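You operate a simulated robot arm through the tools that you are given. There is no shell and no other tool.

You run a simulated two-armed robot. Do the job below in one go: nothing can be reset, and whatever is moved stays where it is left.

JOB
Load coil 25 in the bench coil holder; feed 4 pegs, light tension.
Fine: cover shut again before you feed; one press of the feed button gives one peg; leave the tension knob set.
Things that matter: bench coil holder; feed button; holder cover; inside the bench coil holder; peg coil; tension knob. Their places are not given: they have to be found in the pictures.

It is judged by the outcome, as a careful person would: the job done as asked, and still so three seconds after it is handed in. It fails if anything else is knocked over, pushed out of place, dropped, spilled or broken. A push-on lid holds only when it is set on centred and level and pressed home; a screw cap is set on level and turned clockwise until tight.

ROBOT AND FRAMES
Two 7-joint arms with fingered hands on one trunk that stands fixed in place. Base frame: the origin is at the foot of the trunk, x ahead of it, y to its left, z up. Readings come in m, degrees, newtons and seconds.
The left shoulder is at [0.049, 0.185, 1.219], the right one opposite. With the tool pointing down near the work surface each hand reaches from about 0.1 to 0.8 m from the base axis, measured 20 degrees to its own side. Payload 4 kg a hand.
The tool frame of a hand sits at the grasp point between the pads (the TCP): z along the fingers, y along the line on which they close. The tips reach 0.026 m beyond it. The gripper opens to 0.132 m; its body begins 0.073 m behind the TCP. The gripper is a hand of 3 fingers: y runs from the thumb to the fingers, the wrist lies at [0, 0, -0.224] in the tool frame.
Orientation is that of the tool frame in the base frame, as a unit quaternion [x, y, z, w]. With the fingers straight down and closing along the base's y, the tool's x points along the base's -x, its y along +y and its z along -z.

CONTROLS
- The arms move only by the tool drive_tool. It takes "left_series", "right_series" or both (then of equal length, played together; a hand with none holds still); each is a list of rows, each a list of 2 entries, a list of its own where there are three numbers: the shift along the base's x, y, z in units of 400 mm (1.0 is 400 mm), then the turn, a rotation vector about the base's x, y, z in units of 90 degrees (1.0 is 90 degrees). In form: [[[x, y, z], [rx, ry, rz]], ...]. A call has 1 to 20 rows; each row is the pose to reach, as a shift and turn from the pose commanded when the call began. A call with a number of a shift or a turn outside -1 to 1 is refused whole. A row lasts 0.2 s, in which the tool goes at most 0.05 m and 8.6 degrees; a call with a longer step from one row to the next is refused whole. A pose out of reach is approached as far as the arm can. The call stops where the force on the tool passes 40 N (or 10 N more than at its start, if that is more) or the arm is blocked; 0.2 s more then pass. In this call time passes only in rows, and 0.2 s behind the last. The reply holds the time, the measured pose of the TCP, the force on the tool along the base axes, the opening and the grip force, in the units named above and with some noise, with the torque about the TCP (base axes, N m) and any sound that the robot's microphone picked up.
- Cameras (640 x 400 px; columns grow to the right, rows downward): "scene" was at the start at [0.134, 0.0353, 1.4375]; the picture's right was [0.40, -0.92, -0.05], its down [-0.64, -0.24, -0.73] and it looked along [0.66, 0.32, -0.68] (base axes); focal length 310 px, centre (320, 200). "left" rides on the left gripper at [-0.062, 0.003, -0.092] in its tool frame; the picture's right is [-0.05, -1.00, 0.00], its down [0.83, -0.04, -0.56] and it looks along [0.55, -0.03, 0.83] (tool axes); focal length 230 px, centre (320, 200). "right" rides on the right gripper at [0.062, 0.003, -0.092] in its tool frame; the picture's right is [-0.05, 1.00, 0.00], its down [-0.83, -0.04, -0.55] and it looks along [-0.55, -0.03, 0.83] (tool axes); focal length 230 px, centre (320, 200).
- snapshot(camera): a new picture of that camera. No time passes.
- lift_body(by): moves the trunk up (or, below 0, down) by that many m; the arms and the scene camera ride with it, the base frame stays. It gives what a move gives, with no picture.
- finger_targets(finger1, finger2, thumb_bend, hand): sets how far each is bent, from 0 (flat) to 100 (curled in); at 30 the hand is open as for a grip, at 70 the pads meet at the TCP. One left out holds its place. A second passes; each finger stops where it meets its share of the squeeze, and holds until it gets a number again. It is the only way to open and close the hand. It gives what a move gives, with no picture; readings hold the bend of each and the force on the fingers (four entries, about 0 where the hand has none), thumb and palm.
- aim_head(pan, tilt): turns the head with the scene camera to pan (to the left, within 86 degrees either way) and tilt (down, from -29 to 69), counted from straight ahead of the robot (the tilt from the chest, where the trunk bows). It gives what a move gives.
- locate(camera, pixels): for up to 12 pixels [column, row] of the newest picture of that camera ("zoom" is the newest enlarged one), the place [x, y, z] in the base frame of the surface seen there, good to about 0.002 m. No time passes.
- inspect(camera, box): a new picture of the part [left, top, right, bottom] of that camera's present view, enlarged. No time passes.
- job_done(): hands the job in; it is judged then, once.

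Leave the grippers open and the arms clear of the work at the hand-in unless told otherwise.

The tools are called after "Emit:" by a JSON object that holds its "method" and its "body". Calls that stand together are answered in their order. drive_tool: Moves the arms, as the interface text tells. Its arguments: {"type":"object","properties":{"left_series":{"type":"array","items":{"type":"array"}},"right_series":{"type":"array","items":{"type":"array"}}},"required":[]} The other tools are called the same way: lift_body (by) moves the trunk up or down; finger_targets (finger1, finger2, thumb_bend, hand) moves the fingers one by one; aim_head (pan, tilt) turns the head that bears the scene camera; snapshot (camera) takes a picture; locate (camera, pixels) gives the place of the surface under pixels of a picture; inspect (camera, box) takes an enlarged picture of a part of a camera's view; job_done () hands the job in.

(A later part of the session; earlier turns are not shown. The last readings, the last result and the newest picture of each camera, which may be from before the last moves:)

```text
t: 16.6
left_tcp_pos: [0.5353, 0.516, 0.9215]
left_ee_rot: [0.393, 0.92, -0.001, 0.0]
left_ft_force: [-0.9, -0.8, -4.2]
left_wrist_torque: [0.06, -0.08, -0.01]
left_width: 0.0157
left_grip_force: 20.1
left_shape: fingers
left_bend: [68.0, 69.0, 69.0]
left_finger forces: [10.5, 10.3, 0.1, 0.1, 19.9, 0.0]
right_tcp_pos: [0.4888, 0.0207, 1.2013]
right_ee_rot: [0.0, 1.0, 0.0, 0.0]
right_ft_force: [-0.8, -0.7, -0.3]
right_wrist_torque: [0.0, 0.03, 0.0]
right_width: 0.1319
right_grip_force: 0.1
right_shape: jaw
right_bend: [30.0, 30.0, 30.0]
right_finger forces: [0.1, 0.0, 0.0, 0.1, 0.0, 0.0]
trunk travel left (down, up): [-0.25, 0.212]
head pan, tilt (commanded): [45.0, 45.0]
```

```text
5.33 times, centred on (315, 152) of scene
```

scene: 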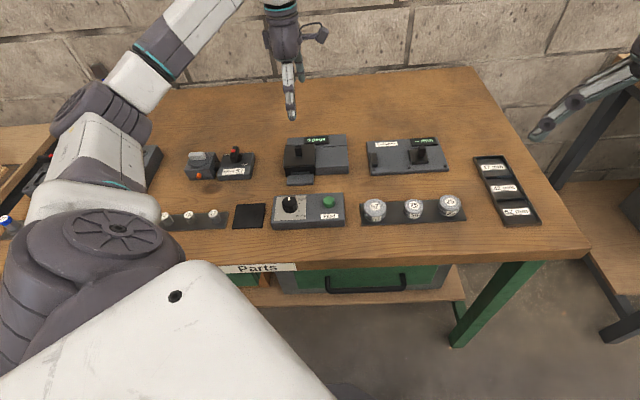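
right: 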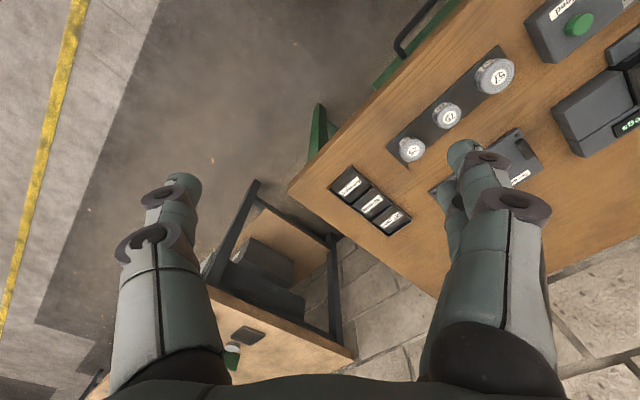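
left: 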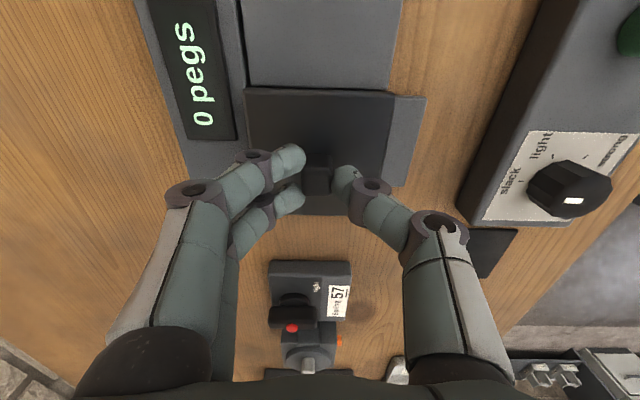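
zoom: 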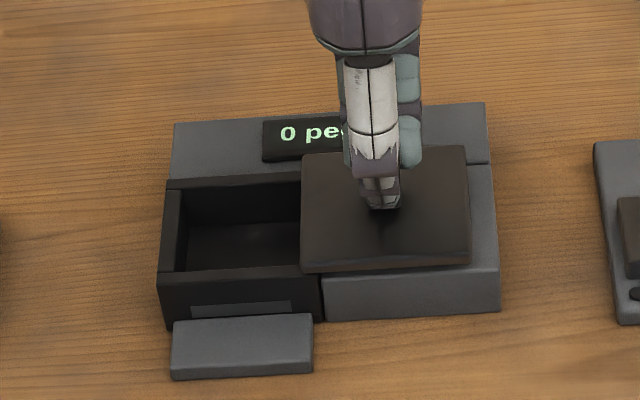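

The box is mostly open, with about 8 mm still covered on the right. I'll slide another 12 mm until it clears or meets its stop.

Emit:
{"method": "drive_tool", "body": {"left_series": [[[0.0069, -0.0072, -0.002], [0, 0, 0]], [[0.0138, -0.0145, -0.003], [0, 0, 0]], [[0.0207, -0.0217, -0.003], [0, 0, 0]]]}}

Emit:
{"method": "inspect", "body": {"camera": "scene", "box": [265, 115, 365, 190]}}

```text
t: 17.4
left_tcp_pos: [0.5438, 0.5077, 0.9212]
left_ee_rot: [0.393, 0.92, 0.0, 0.001]
left_ft_force: [-2.2, 0.3, 0.5]
left_wrist_torque: [0.09, -0.05, 0.0]
left_width: 0.0158
left_grip_force: 20.5
left_shape: fingers
left_bend: [69.0, 69.0, 69.0]
left_finger forces: [10.5, 10.6, 0.1, 0.0, 20.7, 0.1]
right_tcp_pos: [0.4885, 0.0217, 1.2018]
right_ee_rot: [0.0, 1.0, 0.0, 0.0]
right_ft_force: [-0.2, 0.1, 0.3]
right_wrist_torque: [0.0, -0.03, 0.02]
right_width: 0.1319
right_grip_force: 0.0
right_shape: jaw
right_bend: [30.0, 30.0, 30.0]
right_finger forces: [0.0, 0.0, 0.1, 0.0, 0.0, 0.0]
trunk travel left (down, up): [-0.25, 0.212]
head pan, tilt (commanded): [45.0, 45.0]
```

```text
5.33 times, centred on (315, 152) of scene
```

zoom: 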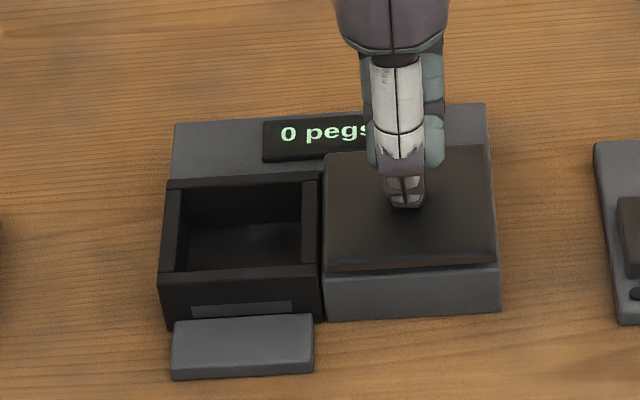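

The box is fully open now. I'll release the grip and rise straight up.

Emit:
{"method": "finger_targets", "body": {"hand": "left", "finger1": 55, "finger2": 55, "thumb_bend": 55}}

Emit:
{"method": "drive_tool", "body": {"left_series": [[[0, 0, 0.04], [0, 0, 0]], [[0, 0, 0.1], [0, 0, 0]], [[0, 0, 0.2], [0, 0, 0]], [[0, 0, 0.3], [0, 0, 0]]]}}

Emit:
{"method": "snapshot", "body": {"camera": "scene"}}

Emit:
{"method": "inspect", "body": {"camera": "scene", "box": [275, 130, 355, 190]}}

Emit:
{"method": "snapshot", "body": {"camera": "left"}}

```text
t: 18.4
left_tcp_pos: [0.5444, 0.5085, 0.9206]
left_ee_rot: [0.393, 0.92, 0.0, 0.0]
left_ft_force: [-0.2, 1.2, -0.4]
left_wrist_torque: [-0.06, -0.03, 0.0]
left_width: 0.0505
left_grip_force: 0.1
left_shape: fingers
left_bend: [55.0, 55.0, 55.0]
left_finger forces: [0.0, 0.0, 0.0, 0.1, 0.0, 0.1]
right_tcp_pos: [0.4878, 0.0217, 1.2032]
right_ee_rot: [0.0, 1.0, 0.0, -0.001]
right_ft_force: [0.9, -0.9, -0.1]
right_wrist_torque: [0.01, 0.01, 0.01]
right_width: 0.1318
right_grip_force: 0.1
right_shape: jaw
right_bend: [30.0, 30.0, 30.0]
right_finger forces: [0.1, 0.1, 0.1, 0.1, 0.1, 0.1]
trunk travel left (down, up): [-0.25, 0.212]
head pan, tilt (commanded): [45.0, 45.0]
```

```text
t: 19.4
left_tcp_pos: [0.5436, 0.5066, 1.0423]
left_ee_rot: [0.393, 0.92, 0.0, 0.0]
left_ft_force: [0.3, -1.1, 0.0]
left_wrist_torque: [0.0, -0.03, -0.01]
left_width: 0.0505
left_grip_force: 0.2
left_shape: fingers
left_bend: [55.0, 55.0, 55.0]
left_finger forces: [0.1, 0.0, 0.0, 0.1, 0.0, 0.1]
right_tcp_pos: [0.4893, 0.0205, 1.2034]
right_ee_rot: [-0.001, 1.0, 0.0, -0.001]
right_ft_force: [-0.2, 0.2, 0.9]
right_wrist_torque: [0.03, -0.01, 0.01]
right_width: 0.1321
right_grip_force: 0.0
right_shape: jaw
right_bend: [30.0, 30.0, 30.0]
right_finger forces: [0.1, 0.1, 0.0, 0.0, 0.0, 0.0]
trunk travel left (down, up): [-0.25, 0.212]
head pan, tilt (commanded): [45.0, 45.0]
```

```text
taken
```

scene: 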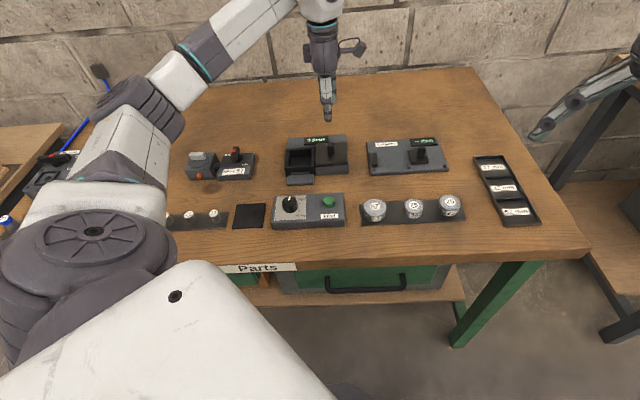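

```text
6.67 times, centred on (315, 160) of scene
```

zoom: 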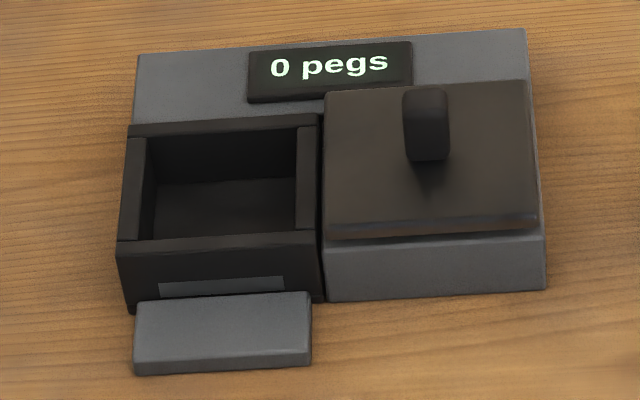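

```text
taken
```

left: 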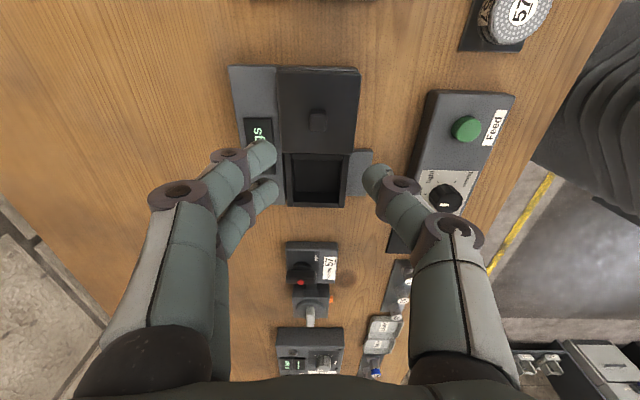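

The box is a plain open cavity. I'll measure the inner rim corners and the floor.

Emit:
{"method": "locate", "body": {"camera": "zoom", "pixels": [[137, 190], [307, 180], [225, 128], [225, 242], [225, 200], [200, 220], [270, 220], [138, 132], [312, 122], [122, 246], [318, 238], [225, 160]]}}

Emit:
{"method": "inspect", "body": {"camera": "left", "box": [270, 60, 370, 220]}}

Emit:
{"method": "locate", "body": {"camera": "zoom", "pixels": [[265, 220], [375, 225], [275, 355], [380, 355], [325, 290], [320, 180], [320, 130]]}}

```text
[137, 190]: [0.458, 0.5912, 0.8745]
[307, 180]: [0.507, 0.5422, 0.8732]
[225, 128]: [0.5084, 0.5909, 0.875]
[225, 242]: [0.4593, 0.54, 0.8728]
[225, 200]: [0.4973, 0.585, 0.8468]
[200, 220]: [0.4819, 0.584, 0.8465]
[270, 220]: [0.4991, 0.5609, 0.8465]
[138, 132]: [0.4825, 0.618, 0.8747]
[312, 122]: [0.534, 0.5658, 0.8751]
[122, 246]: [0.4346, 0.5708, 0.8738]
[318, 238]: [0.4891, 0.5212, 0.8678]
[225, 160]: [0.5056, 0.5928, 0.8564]
```

```text
2.50 times, centred on (320, 140) of left
```

zoom: 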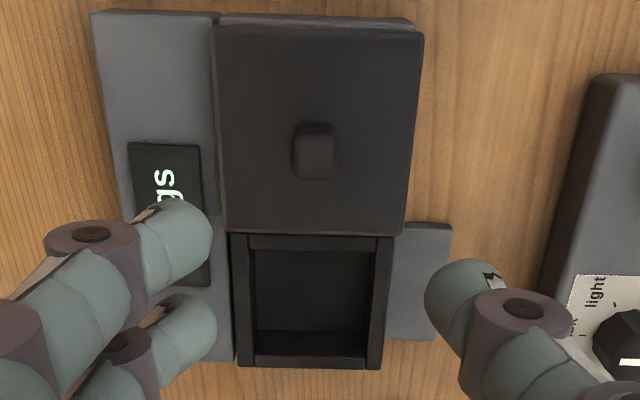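

```text
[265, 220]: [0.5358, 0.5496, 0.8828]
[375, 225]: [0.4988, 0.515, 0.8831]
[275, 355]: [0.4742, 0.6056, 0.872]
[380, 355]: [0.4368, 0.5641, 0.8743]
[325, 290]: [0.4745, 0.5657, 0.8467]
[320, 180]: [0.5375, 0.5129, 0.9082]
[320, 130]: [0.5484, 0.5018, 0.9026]
```

The cavity rim is at z 0.8745, the floor at z 0.8465, and it is about 60 mm square inside, centred near [0.483, 0.566]. I'll now measure coil 25 accurately in an enlarged view.

Emit:
{"method": "inspect", "body": {"camera": "scene", "box": [425, 185, 475, 225]}}

```text
10.00 times, centred on (450, 205) of scene
```

zoom: 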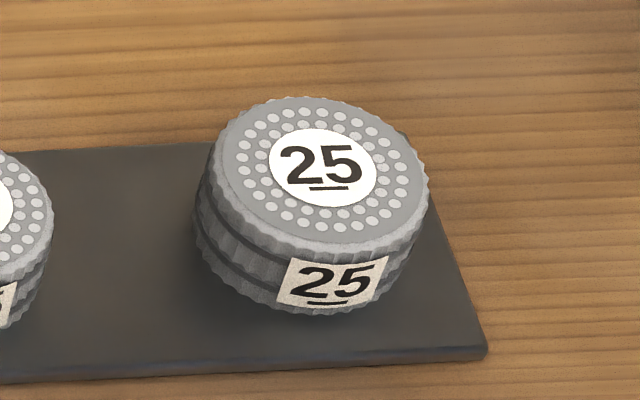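

I'll locate the top disc's edges and the tray beneath it.

Emit:
{"method": "locate", "body": {"camera": "zoom", "pixels": [[220, 172], [424, 172], [306, 101], [332, 238], [322, 168], [250, 115], [405, 225], [260, 300], [430, 300], [340, 300], [320, 260]]}}

```text
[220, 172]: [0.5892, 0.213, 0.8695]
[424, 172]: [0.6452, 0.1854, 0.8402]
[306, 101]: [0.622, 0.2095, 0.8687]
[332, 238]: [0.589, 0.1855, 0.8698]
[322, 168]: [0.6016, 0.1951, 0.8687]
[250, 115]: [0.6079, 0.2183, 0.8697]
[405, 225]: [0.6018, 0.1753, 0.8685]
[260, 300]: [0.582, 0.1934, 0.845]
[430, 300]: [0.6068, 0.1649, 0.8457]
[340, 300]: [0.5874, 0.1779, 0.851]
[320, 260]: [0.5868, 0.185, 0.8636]
```

Coil 25 is about 46 mm across, centred near [0.604, 0.197], with its top at z 0.870. It is too wide for finger pads to go inside the 60 mm cavity beside it, so I'll grip it high on its rim. I'll open the left hand to 42 and carry it across at height, while moving the right hand out of the way.

Emit:
{"method": "finger_targets", "body": {"hand": "left", "finger1": 42, "finger2": 42, "thumb_bend": 42}}

Emit:
{"method": "drive_tool", "body": {"left_series": [[[0.019, -0.097, 0], [0, 0, 0]], [[0.038, -0.194, 0], [0, 0, 0]], [[0.057, -0.291, 0], [0, 0, 0]], [[0.075, -0.388, 0], [0, 0, 0]], [[0.094, -0.486, 0], [0, 0, 0]], [[0.113, -0.583, 0], [0, 0, 0]], [[0.132, -0.68, -0.03], [0, 0, 0]], [[0.151, -0.777, -0.1], [0, 0, 0]]], "right_series": [[[-0.03, -0.06, 0], [0, 0, 0]], [[-0.06, -0.12, 0], [0, 0, 0]], [[-0.09, -0.18, 0], [0, 0, 0]], [[-0.12, -0.24, 0], [0, 0, 0]], [[-0.15, -0.3, 0], [0, 0, 0]], [[-0.18, -0.36, 0], [0, 0, 0]], [[-0.21, -0.42, 0], [0, 0, 0]], [[-0.24, -0.48, 0], [0, 0, 0]]]}}

Emit:
{"method": "snapshot", "body": {"camera": "left"}}

Emit:
{"method": "snapshot", "body": {"camera": "scene"}}

```text
t: 20.4
left_tcp_pos: [0.5439, 0.5066, 1.041]
left_ee_rot: [0.395, 0.919, 0.001, 0.0]
left_ft_force: [-0.3, -0.1, 0.1]
left_wrist_torque: [-0.01, -0.02, 0.02]
left_width: 0.0943
left_grip_force: 0.0
left_shape: fingers
left_bend: [42.0, 42.0, 42.0]
left_finger forces: [0.1, 0.0, 0.0, 0.1, 0.0, 0.1]
right_tcp_pos: [0.4873, 0.0219, 1.2029]
right_ee_rot: [0.0, 1.0, 0.0, 0.001]
right_ft_force: [0.6, -0.7, 0.1]
right_wrist_torque: [-0.02, 0.02, -0.01]
right_width: 0.132
right_grip_force: 0.0
right_shape: jaw
right_bend: [30.0, 30.0, 30.0]
right_finger forces: [0.0, 0.0, 0.1, 0.1, 0.1, 0.0]
trunk travel left (down, up): [-0.25, 0.212]
head pan, tilt (commanded): [45.0, 45.0]
```

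```text
t: 22.2
left_tcp_pos: [0.6054, 0.1951, 1.0017]
left_ee_rot: [0.393, 0.92, 0.0, -0.001]
left_ft_force: [-0.3, 0.0, -0.2]
left_wrist_torque: [-0.01, -0.01, 0.03]
left_width: 0.0939
left_grip_force: 0.2
left_shape: fingers
left_bend: [42.0, 42.0, 42.0]
left_finger forces: [0.0, 0.0, 0.0, 0.1, 0.1, 0.0]
right_tcp_pos: [0.3926, -0.1721, 1.2015]
right_ee_rot: [0.0, 1.0, 0.0, -0.001]
right_ft_force: [-0.7, 0.8, -0.2]
right_wrist_torque: [0.03, 0.0, -0.02]
right_width: 0.132
right_grip_force: 0.1
right_shape: jaw
right_bend: [30.0, 30.0, 30.0]
right_finger forces: [0.1, 0.0, 0.0, 0.0, 0.0, 0.1]
trunk travel left (down, up): [-0.25, 0.212]
head pan, tilt (commanded): [45.0, 45.0]
```

```text
taken
```

left: 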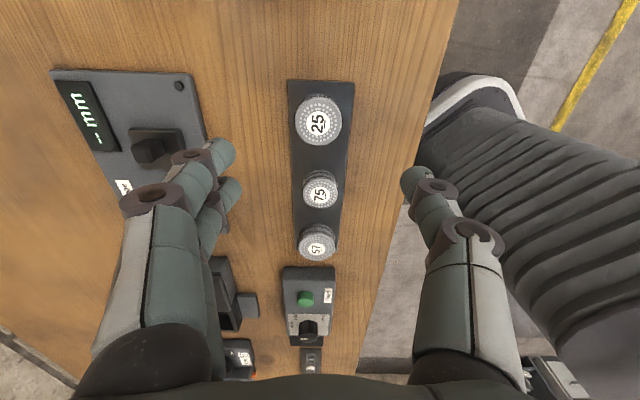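

```text
taken
```

scene: 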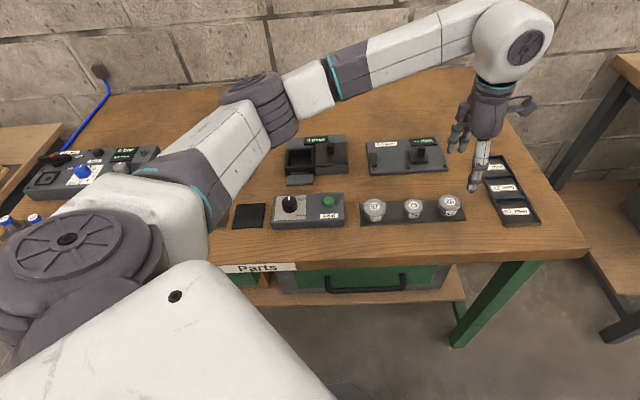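

The coil shows at left-camera (318,122). The left forearm passes over the bench, so I'll check its height there and fix the coil's centre from this view too.

Emit:
{"method": "locate", "body": {"camera": "scene", "pixels": [[190, 190], [230, 135], [265, 115], [310, 90], [205, 200], [270, 140]]}}

Emit:
{"method": "inspect", "body": {"camera": "left", "box": [270, 70, 370, 170]}}

Emit:
{"method": "locate", "body": {"camera": "left", "pixels": [[318, 122], [298, 121], [338, 121], [318, 103], [318, 142], [410, 180], [215, 150], [230, 190]]}}

```text
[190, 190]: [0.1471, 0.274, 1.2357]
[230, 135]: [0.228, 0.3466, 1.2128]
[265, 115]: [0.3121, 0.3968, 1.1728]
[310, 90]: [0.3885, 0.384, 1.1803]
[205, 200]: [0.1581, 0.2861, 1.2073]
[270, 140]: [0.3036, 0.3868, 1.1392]
```

```text
4.00 times, centred on (320, 120) of left
```

zoom: 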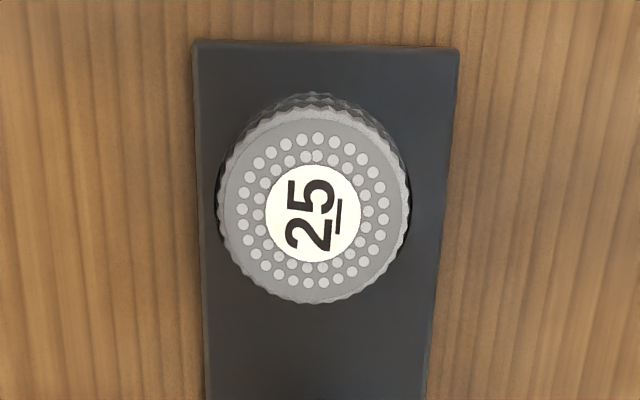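

```text
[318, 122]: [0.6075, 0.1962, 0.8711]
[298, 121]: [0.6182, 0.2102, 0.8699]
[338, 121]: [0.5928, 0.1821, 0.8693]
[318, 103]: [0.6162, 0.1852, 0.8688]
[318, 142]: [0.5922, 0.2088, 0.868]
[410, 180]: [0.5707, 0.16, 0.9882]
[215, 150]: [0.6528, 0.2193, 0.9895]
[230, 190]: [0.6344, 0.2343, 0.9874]
```

The coil's centre is [0.605, 0.1965], diameter about 45 mm, and the arm is well above the bench. I'll narrow the hand to 48 (about 75 mm) and descend to TCP z ≈ 0.915, then look.

Emit:
{"method": "finger_targets", "body": {"hand": "left", "finger1": 48, "finger2": 48, "thumb_bend": 48}}

Emit:
{"method": "drive_tool", "body": {"left_series": [[[0, 0.001, -0.08], [0, 0, 0]], [[0, 0.001, -0.15], [0, 0, 0]], [[0, 0.001, -0.2162], [0, 0, 0]]]}}

Emit:
{"method": "snapshot", "body": {"camera": "left"}}

Emit:
{"method": "inspect", "body": {"camera": "scene", "box": [400, 130, 520, 230]}}

```text
t: 23.2
left_tcp_pos: [0.6026, 0.1966, 1.0012]
left_ee_rot: [0.394, 0.919, 0.0, 0.001]
left_ft_force: [0.0, -0.2, -0.8]
left_wrist_torque: [-0.03, 0.05, -0.01]
left_width: 0.0752
left_grip_force: 0.0
left_shape: fingers
left_bend: [48.0, 48.0, 48.0]
left_finger forces: [0.1, 0.1, 0.0, 0.0, 0.0, 0.0]
right_tcp_pos: [0.3924, -0.1704, 1.2026]
right_ee_rot: [-0.001, 1.0, 0.0, 0.001]
right_ft_force: [0.2, 0.1, 0.0]
right_wrist_torque: [0.02, 0.0, -0.01]
right_width: 0.1321
right_grip_force: 0.2
right_shape: jaw
right_bend: [30.0, 30.0, 30.0]
right_finger forces: [0.0, 0.0, 0.0, 0.0, 0.0, 0.1]
trunk travel left (down, up): [-0.25, 0.212]
head pan, tilt (commanded): [45.0, 45.0]
```

```text
t: 24.1
left_tcp_pos: [0.6057, 0.1971, 0.9141]
left_ee_rot: [0.393, 0.92, 0.0, 0.0]
left_ft_force: [-1.0, 0.3, 0.0]
left_wrist_torque: [0.0, 0.03, 0.01]
left_width: 0.0755
left_grip_force: 0.1
left_shape: fingers
left_bend: [48.0, 48.0, 48.0]
left_finger forces: [0.0, 0.0, 0.0, 0.1, 0.0, 0.1]
right_tcp_pos: [0.3924, -0.1699, 1.2032]
right_ee_rot: [-0.001, 1.0, 0.0, 0.0]
right_ft_force: [-0.6, -0.1, -0.5]
right_wrist_torque: [0.01, -0.03, -0.04]
right_width: 0.1318
right_grip_force: 0.0
right_shape: jaw
right_bend: [30.0, 30.0, 30.0]
right_finger forces: [0.0, 0.1, 0.0, 0.1, 0.0, 0.0]
trunk travel left (down, up): [-0.25, 0.212]
head pan, tilt (commanded): [45.0, 45.0]
```

```text
taken
```

left: 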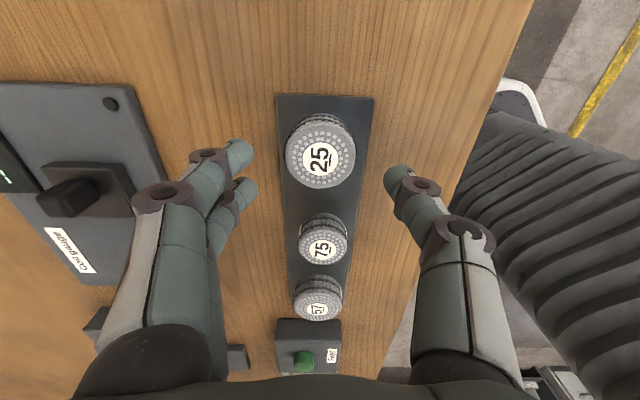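

```text
4.00 times, centred on (460, 180) of scene
```

zoom: 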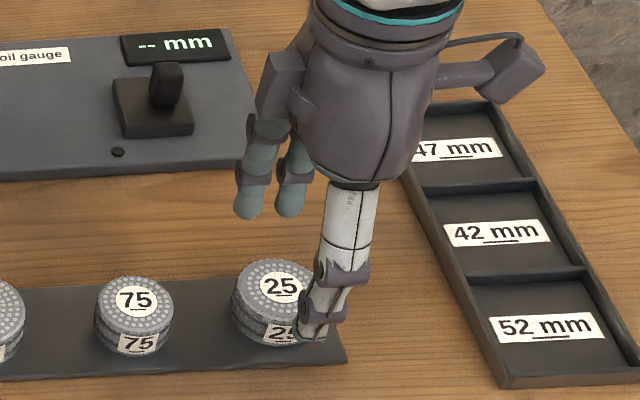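

The coil is centred between the thumb and the two fingers in the left view at (320,155). I'll lower to TCP z ≈ 0.891 and close gently.

Emit:
{"method": "drive_tool", "body": {"left_series": [[[0, 0, -0.03], [0, 0, 0]], [[0, 0, -0.06], [0, 0, 0]]]}}

Emit:
{"method": "finger_targets", "body": {"hand": "left", "finger1": 55, "finger2": 55, "thumb_bend": 55}}

Emit:
{"method": "inspect", "body": {"camera": "left", "box": [220, 80, 440, 240]}}

Emit:
{"method": "inspect", "body": {"camera": "scene", "box": [410, 160, 500, 230]}}

```text
t: 24.6
left_tcp_pos: [0.6026, 0.1975, 0.89]
left_ee_rot: [0.393, 0.92, 0.0, 0.0]
left_ft_force: [0.3, 0.1, 0.0]
left_wrist_torque: [0.01, -0.01, -0.03]
left_width: 0.0754
left_grip_force: 0.1
left_shape: fingers
left_bend: [48.0, 48.0, 48.0]
left_finger forces: [0.0, 0.0, 0.0, 0.0, 0.0, 0.0]
right_tcp_pos: [0.3932, -0.1695, 1.2016]
right_ee_rot: [0.0, 1.0, 0.0, 0.0]
right_ft_force: [0.0, 0.7, 0.2]
right_wrist_torque: [-0.02, -0.03, 0.0]
right_width: 0.1321
right_grip_force: 0.1
right_shape: jaw
right_bend: [30.0, 30.0, 30.0]
right_finger forces: [0.0, 0.0, 0.1, 0.1, 0.0, 0.1]
trunk travel left (down, up): [-0.25, 0.212]
head pan, tilt (commanded): [45.0, 45.0]
```

```text
t: 25.6
left_tcp_pos: [0.6046, 0.1992, 0.8904]
left_ee_rot: [0.393, 0.92, 0.0, 0.0]
left_ft_force: [0.1, -0.8, -0.1]
left_wrist_torque: [-0.01, -0.01, 0.0]
left_width: 0.0516
left_grip_force: 0.0
left_shape: fingers
left_bend: [55.0, 55.0, 55.0]
left_finger forces: [0.0, 0.0, 0.0, 0.1, 0.0, 0.1]
right_tcp_pos: [0.3925, -0.1702, 1.2033]
right_ee_rot: [0.0, 1.0, 0.0, -0.001]
right_ft_force: [0.8, -0.9, 0.5]
right_wrist_torque: [-0.01, 0.02, -0.03]
right_width: 0.1321
right_grip_force: 0.0
right_shape: jaw
right_bend: [30.0, 30.0, 30.0]
right_finger forces: [0.0, 0.1, 0.0, 0.0, 0.0, 0.0]
trunk travel left (down, up): [-0.25, 0.212]
head pan, tilt (commanded): [45.0, 45.0]
```

```text
2.50 times, centred on (330, 160) of left
```

zoom: 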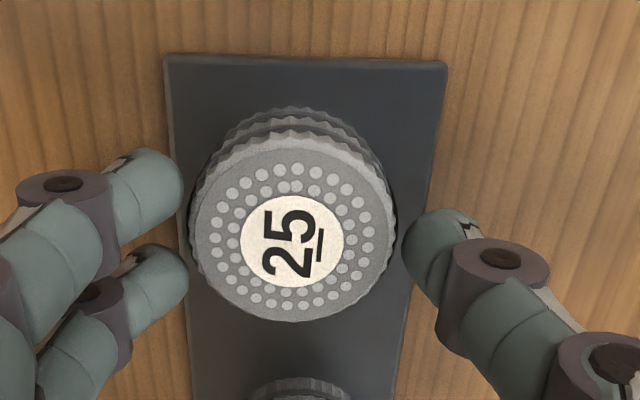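

```text
5.71 times, centred on (455, 195) of scene
```

zoom: 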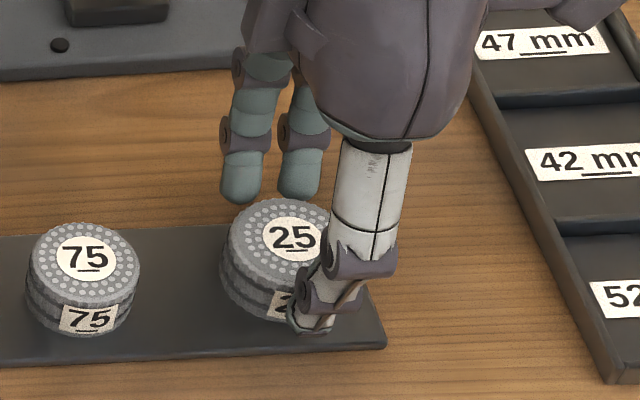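

The gaps are even on both sides. I'll close onto the coil.

Emit:
{"method": "finger_targets", "body": {"hand": "left", "finger1": 64, "finger2": 64, "thumb_bend": 65}}

Emit:
{"method": "inspect", "body": {"camera": "left", "box": [220, 80, 440, 240]}}

Emit:
{"method": "inspect", "body": {"camera": "scene", "box": [410, 160, 500, 230]}}

```text
t: 26.6
left_tcp_pos: [0.6036, 0.1966, 0.8903]
left_ee_rot: [0.393, 0.92, 0.001, -0.001]
left_ft_force: [0.6, 0.8, -0.1]
left_wrist_torque: [0.0, -0.02, 0.01]
left_width: 0.0435
left_grip_force: 9.3
left_shape: fingers
left_bend: [58.0, 58.0, 60.0]
left_finger forces: [5.0, 4.5, 0.1, 0.0, 9.5, 0.1]
right_tcp_pos: [0.3931, -0.1713, 1.2039]
right_ee_rot: [0.0, 1.0, 0.0, 0.0]
right_ft_force: [0.4, 0.8, 0.2]
right_wrist_torque: [0.03, 0.0, 0.0]
right_width: 0.1316
right_grip_force: 0.1
right_shape: jaw
right_bend: [30.0, 30.0, 30.0]
right_finger forces: [0.0, 0.0, 0.1, 0.0, 0.0, 0.1]
trunk travel left (down, up): [-0.25, 0.212]
head pan, tilt (commanded): [45.0, 45.0]
```

```text
2.50 times, centred on (330, 160) of left
```

zoom: 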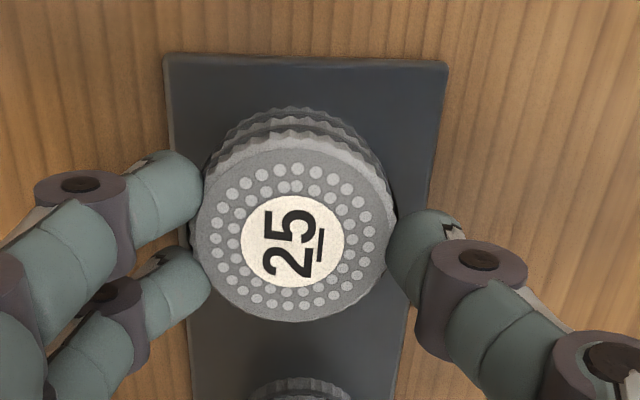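

```text
5.71 times, centred on (455, 195) of scene
```

zoom: 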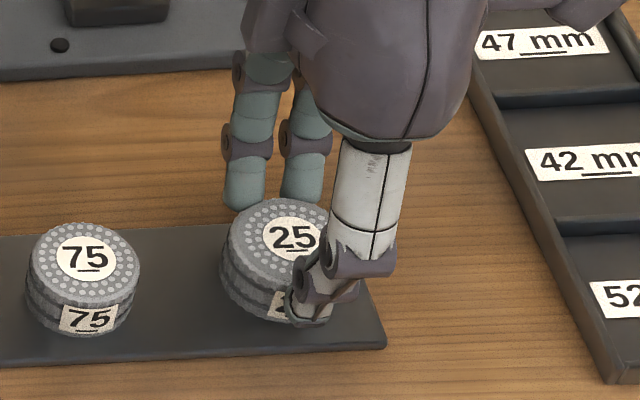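

All three fingers hold the coil at 9 N. I'll firm the squeeze a little and lift 20 mm to check.

Emit:
{"method": "finger_targets", "body": {"hand": "left", "finger1": 68, "finger2": 68, "thumb_bend": 69}}

Emit:
{"method": "drive_tool", "body": {"left_series": [[[0, 0, 0.015], [0, 0, 0]], [[0, 0, 0.03], [0, 0, 0]], [[0, 0, 0.05], [0, 0, 0]]]}}

Emit:
{"method": "inspect", "body": {"camera": "left", "box": [220, 80, 440, 240]}}

Emit:
{"method": "inspect", "body": {"camera": "scene", "box": [410, 150, 500, 230]}}

```text
t: 27.6
left_tcp_pos: [0.6036, 0.1964, 0.8912]
left_ee_rot: [0.393, 0.92, 0.0, 0.0]
left_ft_force: [-0.3, 0.4, -0.1]
left_wrist_torque: [0.03, -0.01, 0.02]
left_width: 0.0427
left_grip_force: 15.1
left_shape: fingers
left_bend: [58.0, 59.0, 62.0]
left_finger forces: [7.5, 7.5, 0.0, 0.0, 14.5, 0.1]
right_tcp_pos: [0.393, -0.1705, 1.203]
right_ee_rot: [0.0, 1.0, 0.0, 0.0]
right_ft_force: [0.5, 0.4, -0.7]
right_wrist_torque: [0.03, -0.02, -0.01]
right_width: 0.1318
right_grip_force: 0.0
right_shape: jaw
right_bend: [30.0, 30.0, 30.0]
right_finger forces: [0.0, 0.1, 0.0, 0.0, 0.0, 0.0]
trunk travel left (down, up): [-0.25, 0.212]
head pan, tilt (commanded): [45.0, 45.0]
```

```text
t: 28.4
left_tcp_pos: [0.6039, 0.1982, 0.9101]
left_ee_rot: [0.392, 0.92, 0.0, 0.0]
left_ft_force: [-1.1, 0.1, -1.7]
left_wrist_torque: [-0.02, 0.0, 0.01]
left_width: 0.0426
left_grip_force: 14.3
left_shape: fingers
left_bend: [58.0, 59.0, 62.0]
left_finger forces: [7.5, 7.4, 0.0, 0.0, 14.5, 0.0]
right_tcp_pos: [0.393, -0.1702, 1.2028]
right_ee_rot: [0.0, 1.0, 0.0, 0.0]
right_ft_force: [0.2, 0.0, 0.0]
right_wrist_torque: [0.01, 0.0, 0.01]
right_width: 0.1319
right_grip_force: 0.0
right_shape: jaw
right_bend: [30.0, 30.0, 30.0]
right_finger forces: [0.0, 0.1, 0.1, 0.1, 0.0, 0.0]
trunk travel left (down, up): [-0.25, 0.212]
head pan, tilt (commanded): [45.0, 45.0]
```

```text
2.50 times, centred on (330, 160) of left
```

zoom: 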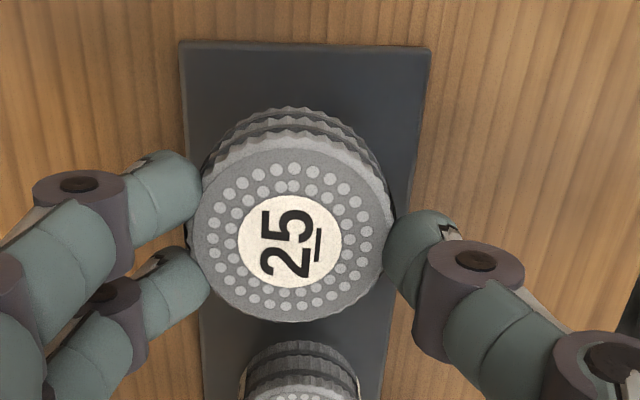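

```text
5.00 times, centred on (455, 190) of scene
```

zoom: 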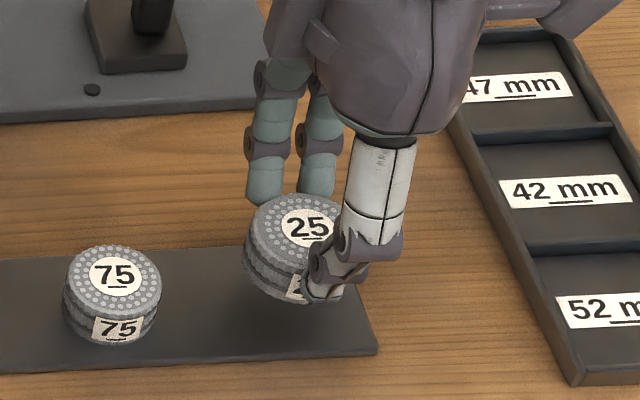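

The coil is off the tray. I'll check that it's level.

Emit:
{"method": "locate", "body": {"camera": "zoom", "pixels": [[265, 225], [320, 203], [285, 245], [335, 235], [300, 225]]}}

Emit:
{"method": "inspect", "body": {"camera": "left", "box": [280, 120, 390, 220]}}

Emit:
{"method": "locate", "body": {"camera": "zoom", "pixels": [[160, 120], [330, 180], [230, 90], [220, 290], [280, 60], [290, 240], [130, 200], [225, 190]]}}

```text
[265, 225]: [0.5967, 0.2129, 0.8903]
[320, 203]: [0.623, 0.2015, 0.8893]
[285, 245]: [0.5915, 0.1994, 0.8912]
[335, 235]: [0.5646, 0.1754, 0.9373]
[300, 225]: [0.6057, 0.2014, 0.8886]
```

```text
4.00 times, centred on (335, 170) of left
```

zoom: 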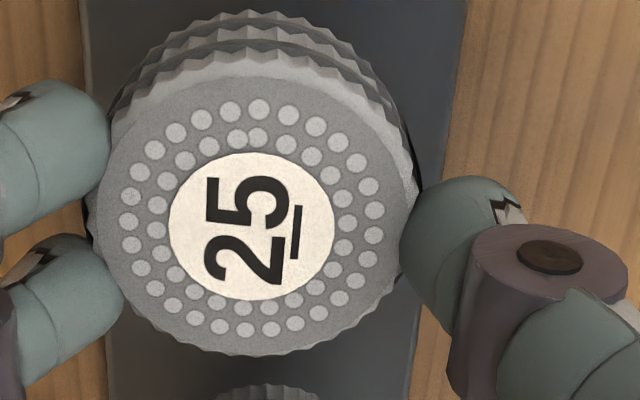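

```text
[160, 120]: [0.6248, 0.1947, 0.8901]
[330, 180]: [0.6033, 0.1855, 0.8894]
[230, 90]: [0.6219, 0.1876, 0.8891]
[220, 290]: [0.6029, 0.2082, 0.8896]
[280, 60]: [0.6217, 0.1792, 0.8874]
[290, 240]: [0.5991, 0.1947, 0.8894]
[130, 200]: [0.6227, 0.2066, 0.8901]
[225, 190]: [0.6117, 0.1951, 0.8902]
```

The coil is level, its top at z 0.890 all round, about 20 mm below the TCP. I'll raise it well clear and carry it over to above the open box, with the aim at box centre [0.483, 0.566].

Emit:
{"method": "drive_tool", "body": {"left_series": [[[0, 0, 0.1], [0, 0, 0]], [[0, 0, 0.2], [0, 0, 0]], [[0, 0, 0.275], [0, 0, 0]], [[-0.0341, 0.1027, 0.275], [0, 0, 0]], [[-0.0682, 0.2053, 0.275], [0, 0, 0]], [[-0.1023, 0.308, 0.275], [0, 0, 0]], [[-0.1364, 0.4107, 0.275], [0, 0, 0]], [[-0.1706, 0.5133, 0.275], [0, 0, 0]], [[-0.2047, 0.616, 0.275], [0, 0, 0]], [[-0.2388, 0.7187, 0.275], [0, 0, 0]], [[-0.2729, 0.8213, 0.275], [0, 0, 0]], [[-0.307, 0.924, 0.275], [0, 0, 0]]]}}

Emit:
{"method": "snapshot", "body": {"camera": "left"}}

Emit:
{"method": "inspect", "body": {"camera": "scene", "box": [240, 60, 380, 190]}}

```text
t: 31.1
left_tcp_pos: [0.4815, 0.5669, 1.02]
left_ee_rot: [0.393, 0.92, 0.0, 0.0]
left_ft_force: [-0.3, -0.4, -1.5]
left_wrist_torque: [-0.02, 0.02, -0.01]
left_width: 0.0426
left_grip_force: 14.4
left_shape: fingers
left_bend: [58.0, 59.0, 62.0]
left_finger forces: [7.5, 7.4, 0.1, 0.0, 14.4, 0.1]
right_tcp_pos: [0.3918, -0.1691, 1.2028]
right_ee_rot: [0.0, 1.0, 0.0, 0.0]
right_ft_force: [0.4, 0.4, 0.7]
right_wrist_torque: [0.0, -0.03, 0.0]
right_width: 0.132
right_grip_force: 0.0
right_shape: jaw
right_bend: [30.0, 30.0, 30.0]
right_finger forces: [0.0, 0.0, 0.0, 0.1, 0.0, 0.0]
trunk travel left (down, up): [-0.25, 0.212]
head pan, tilt (commanded): [45.0, 45.0]
```

```text
taken
```

left: 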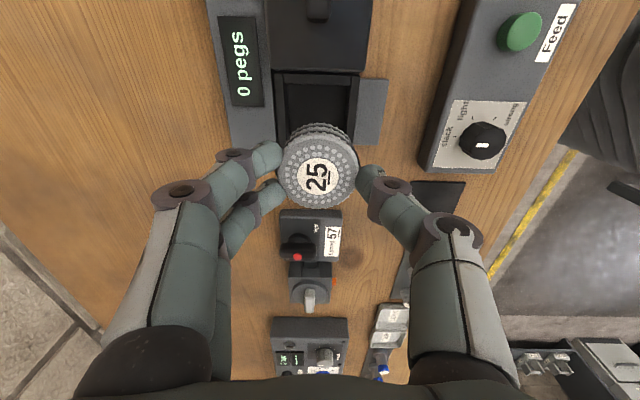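

```text
3.08 times, centred on (310, 125) of scene
```

zoom: 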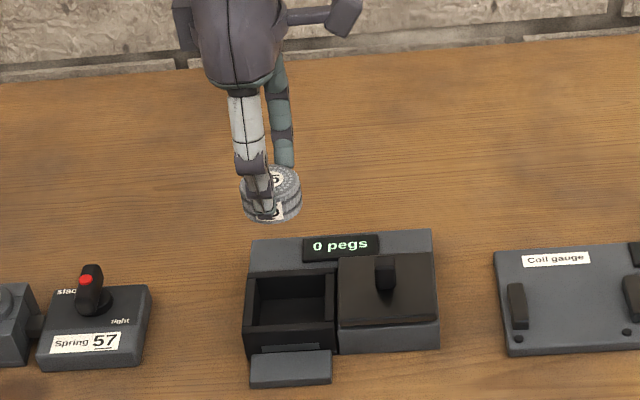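

I'll check the coil's centre here and the box walls from this viewpoint.

Emit:
{"method": "locate", "body": {"camera": "left", "pixels": [[318, 177], [295, 175], [342, 175], [318, 155], [318, 200], [280, 100], [354, 105], [318, 77], [318, 95]]}}

Emit:
{"method": "inspect", "body": {"camera": "left", "box": [260, 60, 400, 150]}}

Emit:
{"method": "locate", "body": {"camera": "zoom", "pixels": [[80, 150], [430, 180], [250, 70], [250, 130], [105, 110], [395, 110]]}}

```text
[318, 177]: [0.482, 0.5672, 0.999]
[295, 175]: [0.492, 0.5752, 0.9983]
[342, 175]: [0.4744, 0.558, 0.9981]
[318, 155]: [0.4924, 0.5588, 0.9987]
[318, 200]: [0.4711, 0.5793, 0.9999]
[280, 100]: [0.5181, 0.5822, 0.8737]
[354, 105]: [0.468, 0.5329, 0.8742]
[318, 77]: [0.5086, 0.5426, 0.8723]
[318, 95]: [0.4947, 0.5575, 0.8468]
```

```text
4.44 times, centred on (330, 105) of left
```

zoom: 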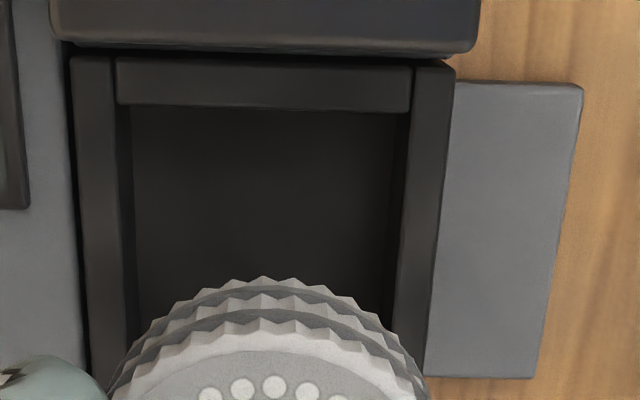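

```text
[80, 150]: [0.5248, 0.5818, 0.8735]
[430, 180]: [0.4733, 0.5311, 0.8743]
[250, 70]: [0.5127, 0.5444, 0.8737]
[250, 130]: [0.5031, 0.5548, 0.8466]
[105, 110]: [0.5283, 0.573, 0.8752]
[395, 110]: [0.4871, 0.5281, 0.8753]
```

Comparing the coil and the box walls in the same left-camera view, the coil needs about 3 mm more toward the back. Left to right it is within 1 mm. I'll make that shift and lower to TCP z ≈ 0.945, with the coil bottom still above the rim, and look again.

Emit:
{"method": "drive_tool", "body": {"left_series": [[[0.0055, 0.0052, -0.06], [0, 0, 0]], [[0.0055, 0.0052, -0.13], [0, 0, 0]], [[0.0055, 0.0052, -0.19], [0, 0, 0]]]}}

Emit:
{"method": "inspect", "body": {"camera": "left", "box": [220, 60, 440, 230]}}

Emit:
{"method": "inspect", "body": {"camera": "scene", "box": [265, 105, 365, 190]}}

```text
t: 31.9
left_tcp_pos: [0.4845, 0.5679, 0.9441]
left_ee_rot: [0.393, 0.919, 0.001, -0.001]
left_ft_force: [0.6, -0.9, -1.6]
left_wrist_torque: [-0.01, 0.0, -0.02]
left_width: 0.0423
left_grip_force: 14.8
left_shape: fingers
left_bend: [58.0, 59.0, 62.0]
left_finger forces: [7.5, 7.4, 0.0, 0.0, 14.3, 0.1]
right_tcp_pos: [0.3932, -0.1702, 1.2031]
right_ee_rot: [0.0, 1.0, 0.0, 0.0]
right_ft_force: [1.1, 0.6, 0.8]
right_wrist_torque: [-0.02, -0.01, 0.02]
right_width: 0.1319
right_grip_force: 0.0
right_shape: jaw
right_bend: [30.0, 30.0, 30.0]
right_finger forces: [0.0, 0.1, 0.0, 0.1, 0.0, 0.0]
trunk travel left (down, up): [-0.25, 0.212]
head pan, tilt (commanded): [45.0, 45.0]
```

```text
2.35 times, centred on (330, 145) of left
```

zoom: 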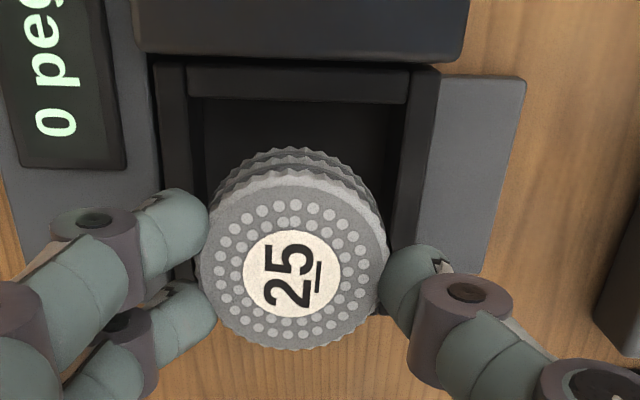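

```text
4.71 times, centred on (315, 148) of scene
```

zoom: 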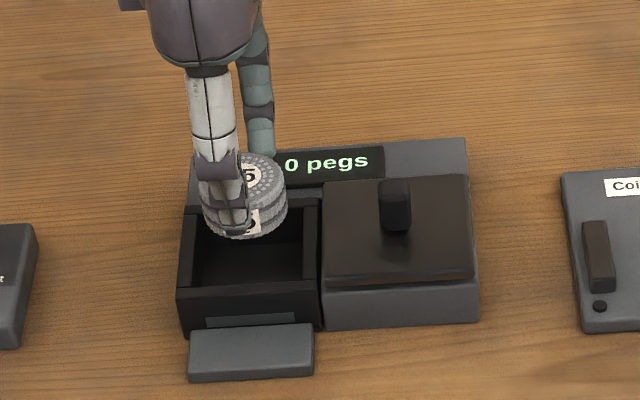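

The coil lines up with the cavity front-to-back, and I'd like about 1.5 mm to the right. I'll apply that and lower so the coil enters the cavity, TCP z ≈ 0.916 and then 0.910, watching the force.

Emit:
{"method": "drive_tool", "body": {"left_series": [[[0.0026, -0.0027, -0.03], [0, 0, 0]], [[0.0026, -0.0027, -0.055], [0, 0, 0]], [[0.0026, -0.0027, -0.074], [0, 0, 0]], [[0.0026, -0.0027, -0.086], [0, 0, 0]]]}}

Emit:
{"method": "inspect", "body": {"camera": "left", "box": [220, 60, 440, 230]}}

Emit:
{"method": "inspect", "body": {"camera": "scene", "box": [265, 115, 365, 190]}}

```text
t: 32.9
left_tcp_pos: [0.485, 0.5683, 0.9098]
left_ee_rot: [0.393, 0.92, 0.0, 0.0]
left_ft_force: [0.2, -1.0, -2.2]
left_wrist_torque: [-0.01, -0.01, 0.01]
left_width: 0.0425
left_grip_force: 14.9
left_shape: fingers
left_bend: [58.0, 59.0, 62.0]
left_finger forces: [7.4, 7.4, 0.0, 0.0, 14.3, 0.0]
right_tcp_pos: [0.3922, -0.1713, 1.2021]
right_ee_rot: [0.0, 1.0, 0.0, 0.0]
right_ft_force: [0.6, 0.2, 0.5]
right_wrist_torque: [0.0, 0.01, 0.03]
right_width: 0.132
right_grip_force: 0.0
right_shape: jaw
right_bend: [30.0, 30.0, 30.0]
right_finger forces: [0.0, 0.0, 0.0, 0.0, 0.0, 0.0]
trunk travel left (down, up): [-0.25, 0.212]
head pan, tilt (commanded): [45.0, 45.0]
```

```text
2.35 times, centred on (330, 145) of left
```

zoom: 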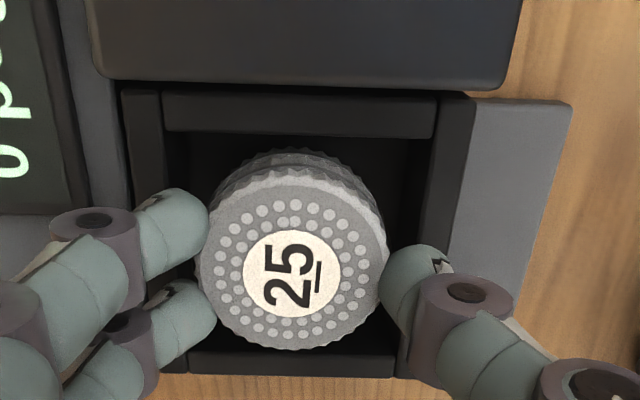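

```text
5.33 times, centred on (315, 152) of scene
```

zoom: 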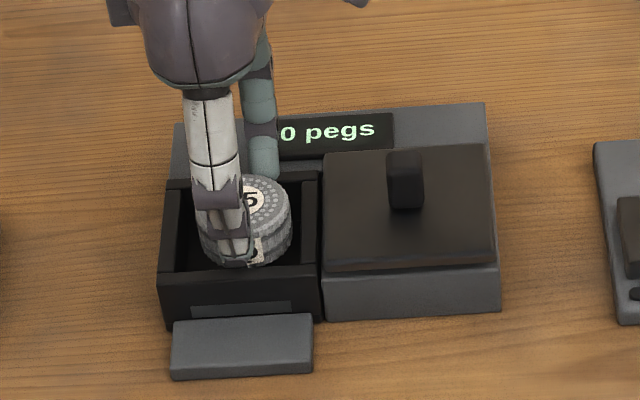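

The coil is inside the rim with no contact force. I'll creep lower in small steps until the finger tips just meet the rim.

Emit:
{"method": "drive_tool", "body": {"left_series": [[[0, 0, -0.005], [0, 0, 0]], [[0, 0, -0.01], [0, 0, 0]]]}}

Emit:
{"method": "inspect", "body": {"camera": "left", "box": [220, 60, 440, 230]}}

```text
t: 33.5
left_tcp_pos: [0.486, 0.568, 0.9043]
left_ee_rot: [0.393, 0.92, 0.0, 0.0]
left_ft_force: [0.0, -0.4, -0.8]
left_wrist_torque: [-0.02, 0.01, -0.01]
left_width: 0.0425
left_grip_force: 14.5
left_shape: fingers
left_bend: [58.0, 59.0, 62.0]
left_finger forces: [7.6, 7.5, 0.0, 0.1, 14.8, 0.0]
right_tcp_pos: [0.3932, -0.1704, 1.2018]
right_ee_rot: [-0.001, 1.0, 0.0, 0.0]
right_ft_force: [0.5, -0.3, -0.7]
right_wrist_torque: [-0.02, 0.02, 0.01]
right_width: 0.1317
right_grip_force: 0.1
right_shape: jaw
right_bend: [30.0, 30.0, 30.0]
right_finger forces: [0.1, 0.0, 0.0, 0.0, 0.0, 0.1]
trunk travel left (down, up): [-0.25, 0.212]
head pan, tilt (commanded): [45.0, 45.0]
```

```text
2.35 times, centred on (330, 145) of left
```

zoom: 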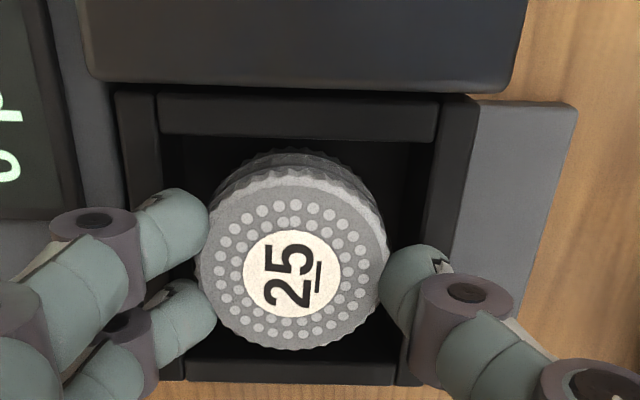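

No contact yet. I'll go down 3 mm more.

Emit:
{"method": "drive_tool", "body": {"left_series": [[[0, 0, -0.004], [0, 0, 0]], [[0, 0, -0.008], [0, 0, 0]]]}}

```text
t: 34.0
left_tcp_pos: [0.4845, 0.5683, 0.906]
left_ee_rot: [0.392, 0.92, 0.001, 0.001]
left_ft_force: [-0.3, 1.7, 12.5]
left_wrist_torque: [-0.25, 0.35, -0.04]
left_width: 0.0424
left_grip_force: 22.1
left_shape: fingers
left_bend: [58.0, 59.0, 63.0]
left_finger forces: [8.1, 8.0, 0.0, 0.1, 28.8, 0.0]
right_tcp_pos: [0.3926, -0.1728, 1.2029]
right_ee_rot: [0.0, 1.0, 0.0, 0.0]
right_ft_force: [-0.3, -0.1, -0.8]
right_wrist_torque: [-0.02, -0.01, 0.02]
right_width: 0.1318
right_grip_force: 0.0
right_shape: jaw
right_bend: [30.0, 30.0, 30.0]
right_finger forces: [0.0, 0.1, 0.0, 0.0, 0.1, 0.0]
trunk travel left (down, up): [-0.25, 0.212]
head pan, tilt (commanded): [45.0, 45.0]
```

The thumb met the rim at about TCP z 0.905. I'll back up 3 mm so nothing presses, then open the fingers to let the coil settle the last centimetre into the cavity.

Emit:
{"method": "drive_tool", "body": {"left_series": [[[0, 0, 0.0085], [0, 0, 0]]]}}

Emit:
{"method": "inspect", "body": {"camera": "scene", "box": [265, 115, 365, 190]}}

Emit:
{"method": "inspect", "body": {"camera": "left", "box": [220, 60, 440, 230]}}

Emit:
{"method": "locate", "body": {"camera": "zoom", "pixels": [[290, 275], [225, 270], [365, 270], [290, 210], [290, 335], [430, 200], [290, 120], [290, 370], [150, 180]]}}

```text
t: 34.5
left_tcp_pos: [0.4843, 0.5669, 0.9046]
left_ee_rot: [0.393, 0.919, -0.001, 0.0]
left_ft_force: [0.6, 0.1, 1.2]
left_wrist_torque: [-0.03, 0.08, 0.01]
left_width: 0.0425
left_grip_force: 17.0
left_shape: fingers
left_bend: [58.0, 59.0, 63.0]
left_finger forces: [8.2, 8.1, 0.0, 0.0, 18.6, 0.0]
right_tcp_pos: [0.3934, -0.1705, 1.2033]
right_ee_rot: [0.0, 1.0, -0.001, 0.0]
right_ft_force: [-0.6, -0.5, 0.2]
right_wrist_torque: [-0.02, -0.02, 0.06]
right_width: 0.132
right_grip_force: 0.1
right_shape: jaw
right_bend: [30.0, 30.0, 30.0]
right_finger forces: [0.0, 0.1, 0.1, 0.0, 0.1, 0.1]
trunk travel left (down, up): [-0.25, 0.212]
head pan, tilt (commanded): [45.0, 45.0]
```

```text
5.33 times, centred on (315, 152) of scene
```

zoom: 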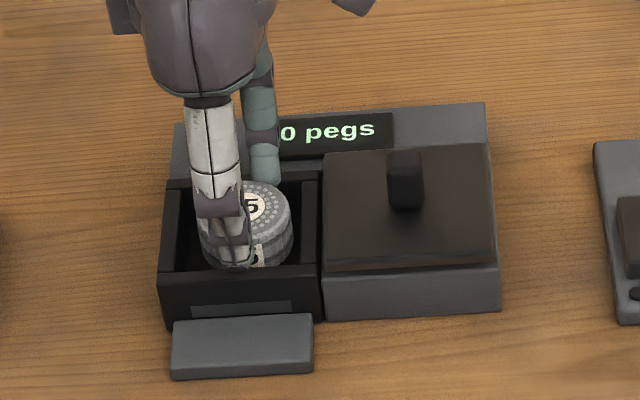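

```text
2.35 times, centred on (330, 145) of left
```

zoom: 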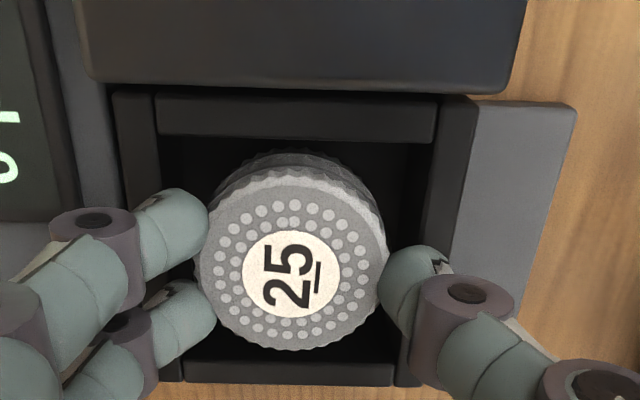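

```text
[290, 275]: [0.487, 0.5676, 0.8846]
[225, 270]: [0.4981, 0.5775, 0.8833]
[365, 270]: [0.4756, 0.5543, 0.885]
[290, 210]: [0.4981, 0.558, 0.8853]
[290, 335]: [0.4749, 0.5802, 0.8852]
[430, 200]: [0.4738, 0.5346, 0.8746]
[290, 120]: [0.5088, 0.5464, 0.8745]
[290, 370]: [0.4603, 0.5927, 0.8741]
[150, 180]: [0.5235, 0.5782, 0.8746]
```

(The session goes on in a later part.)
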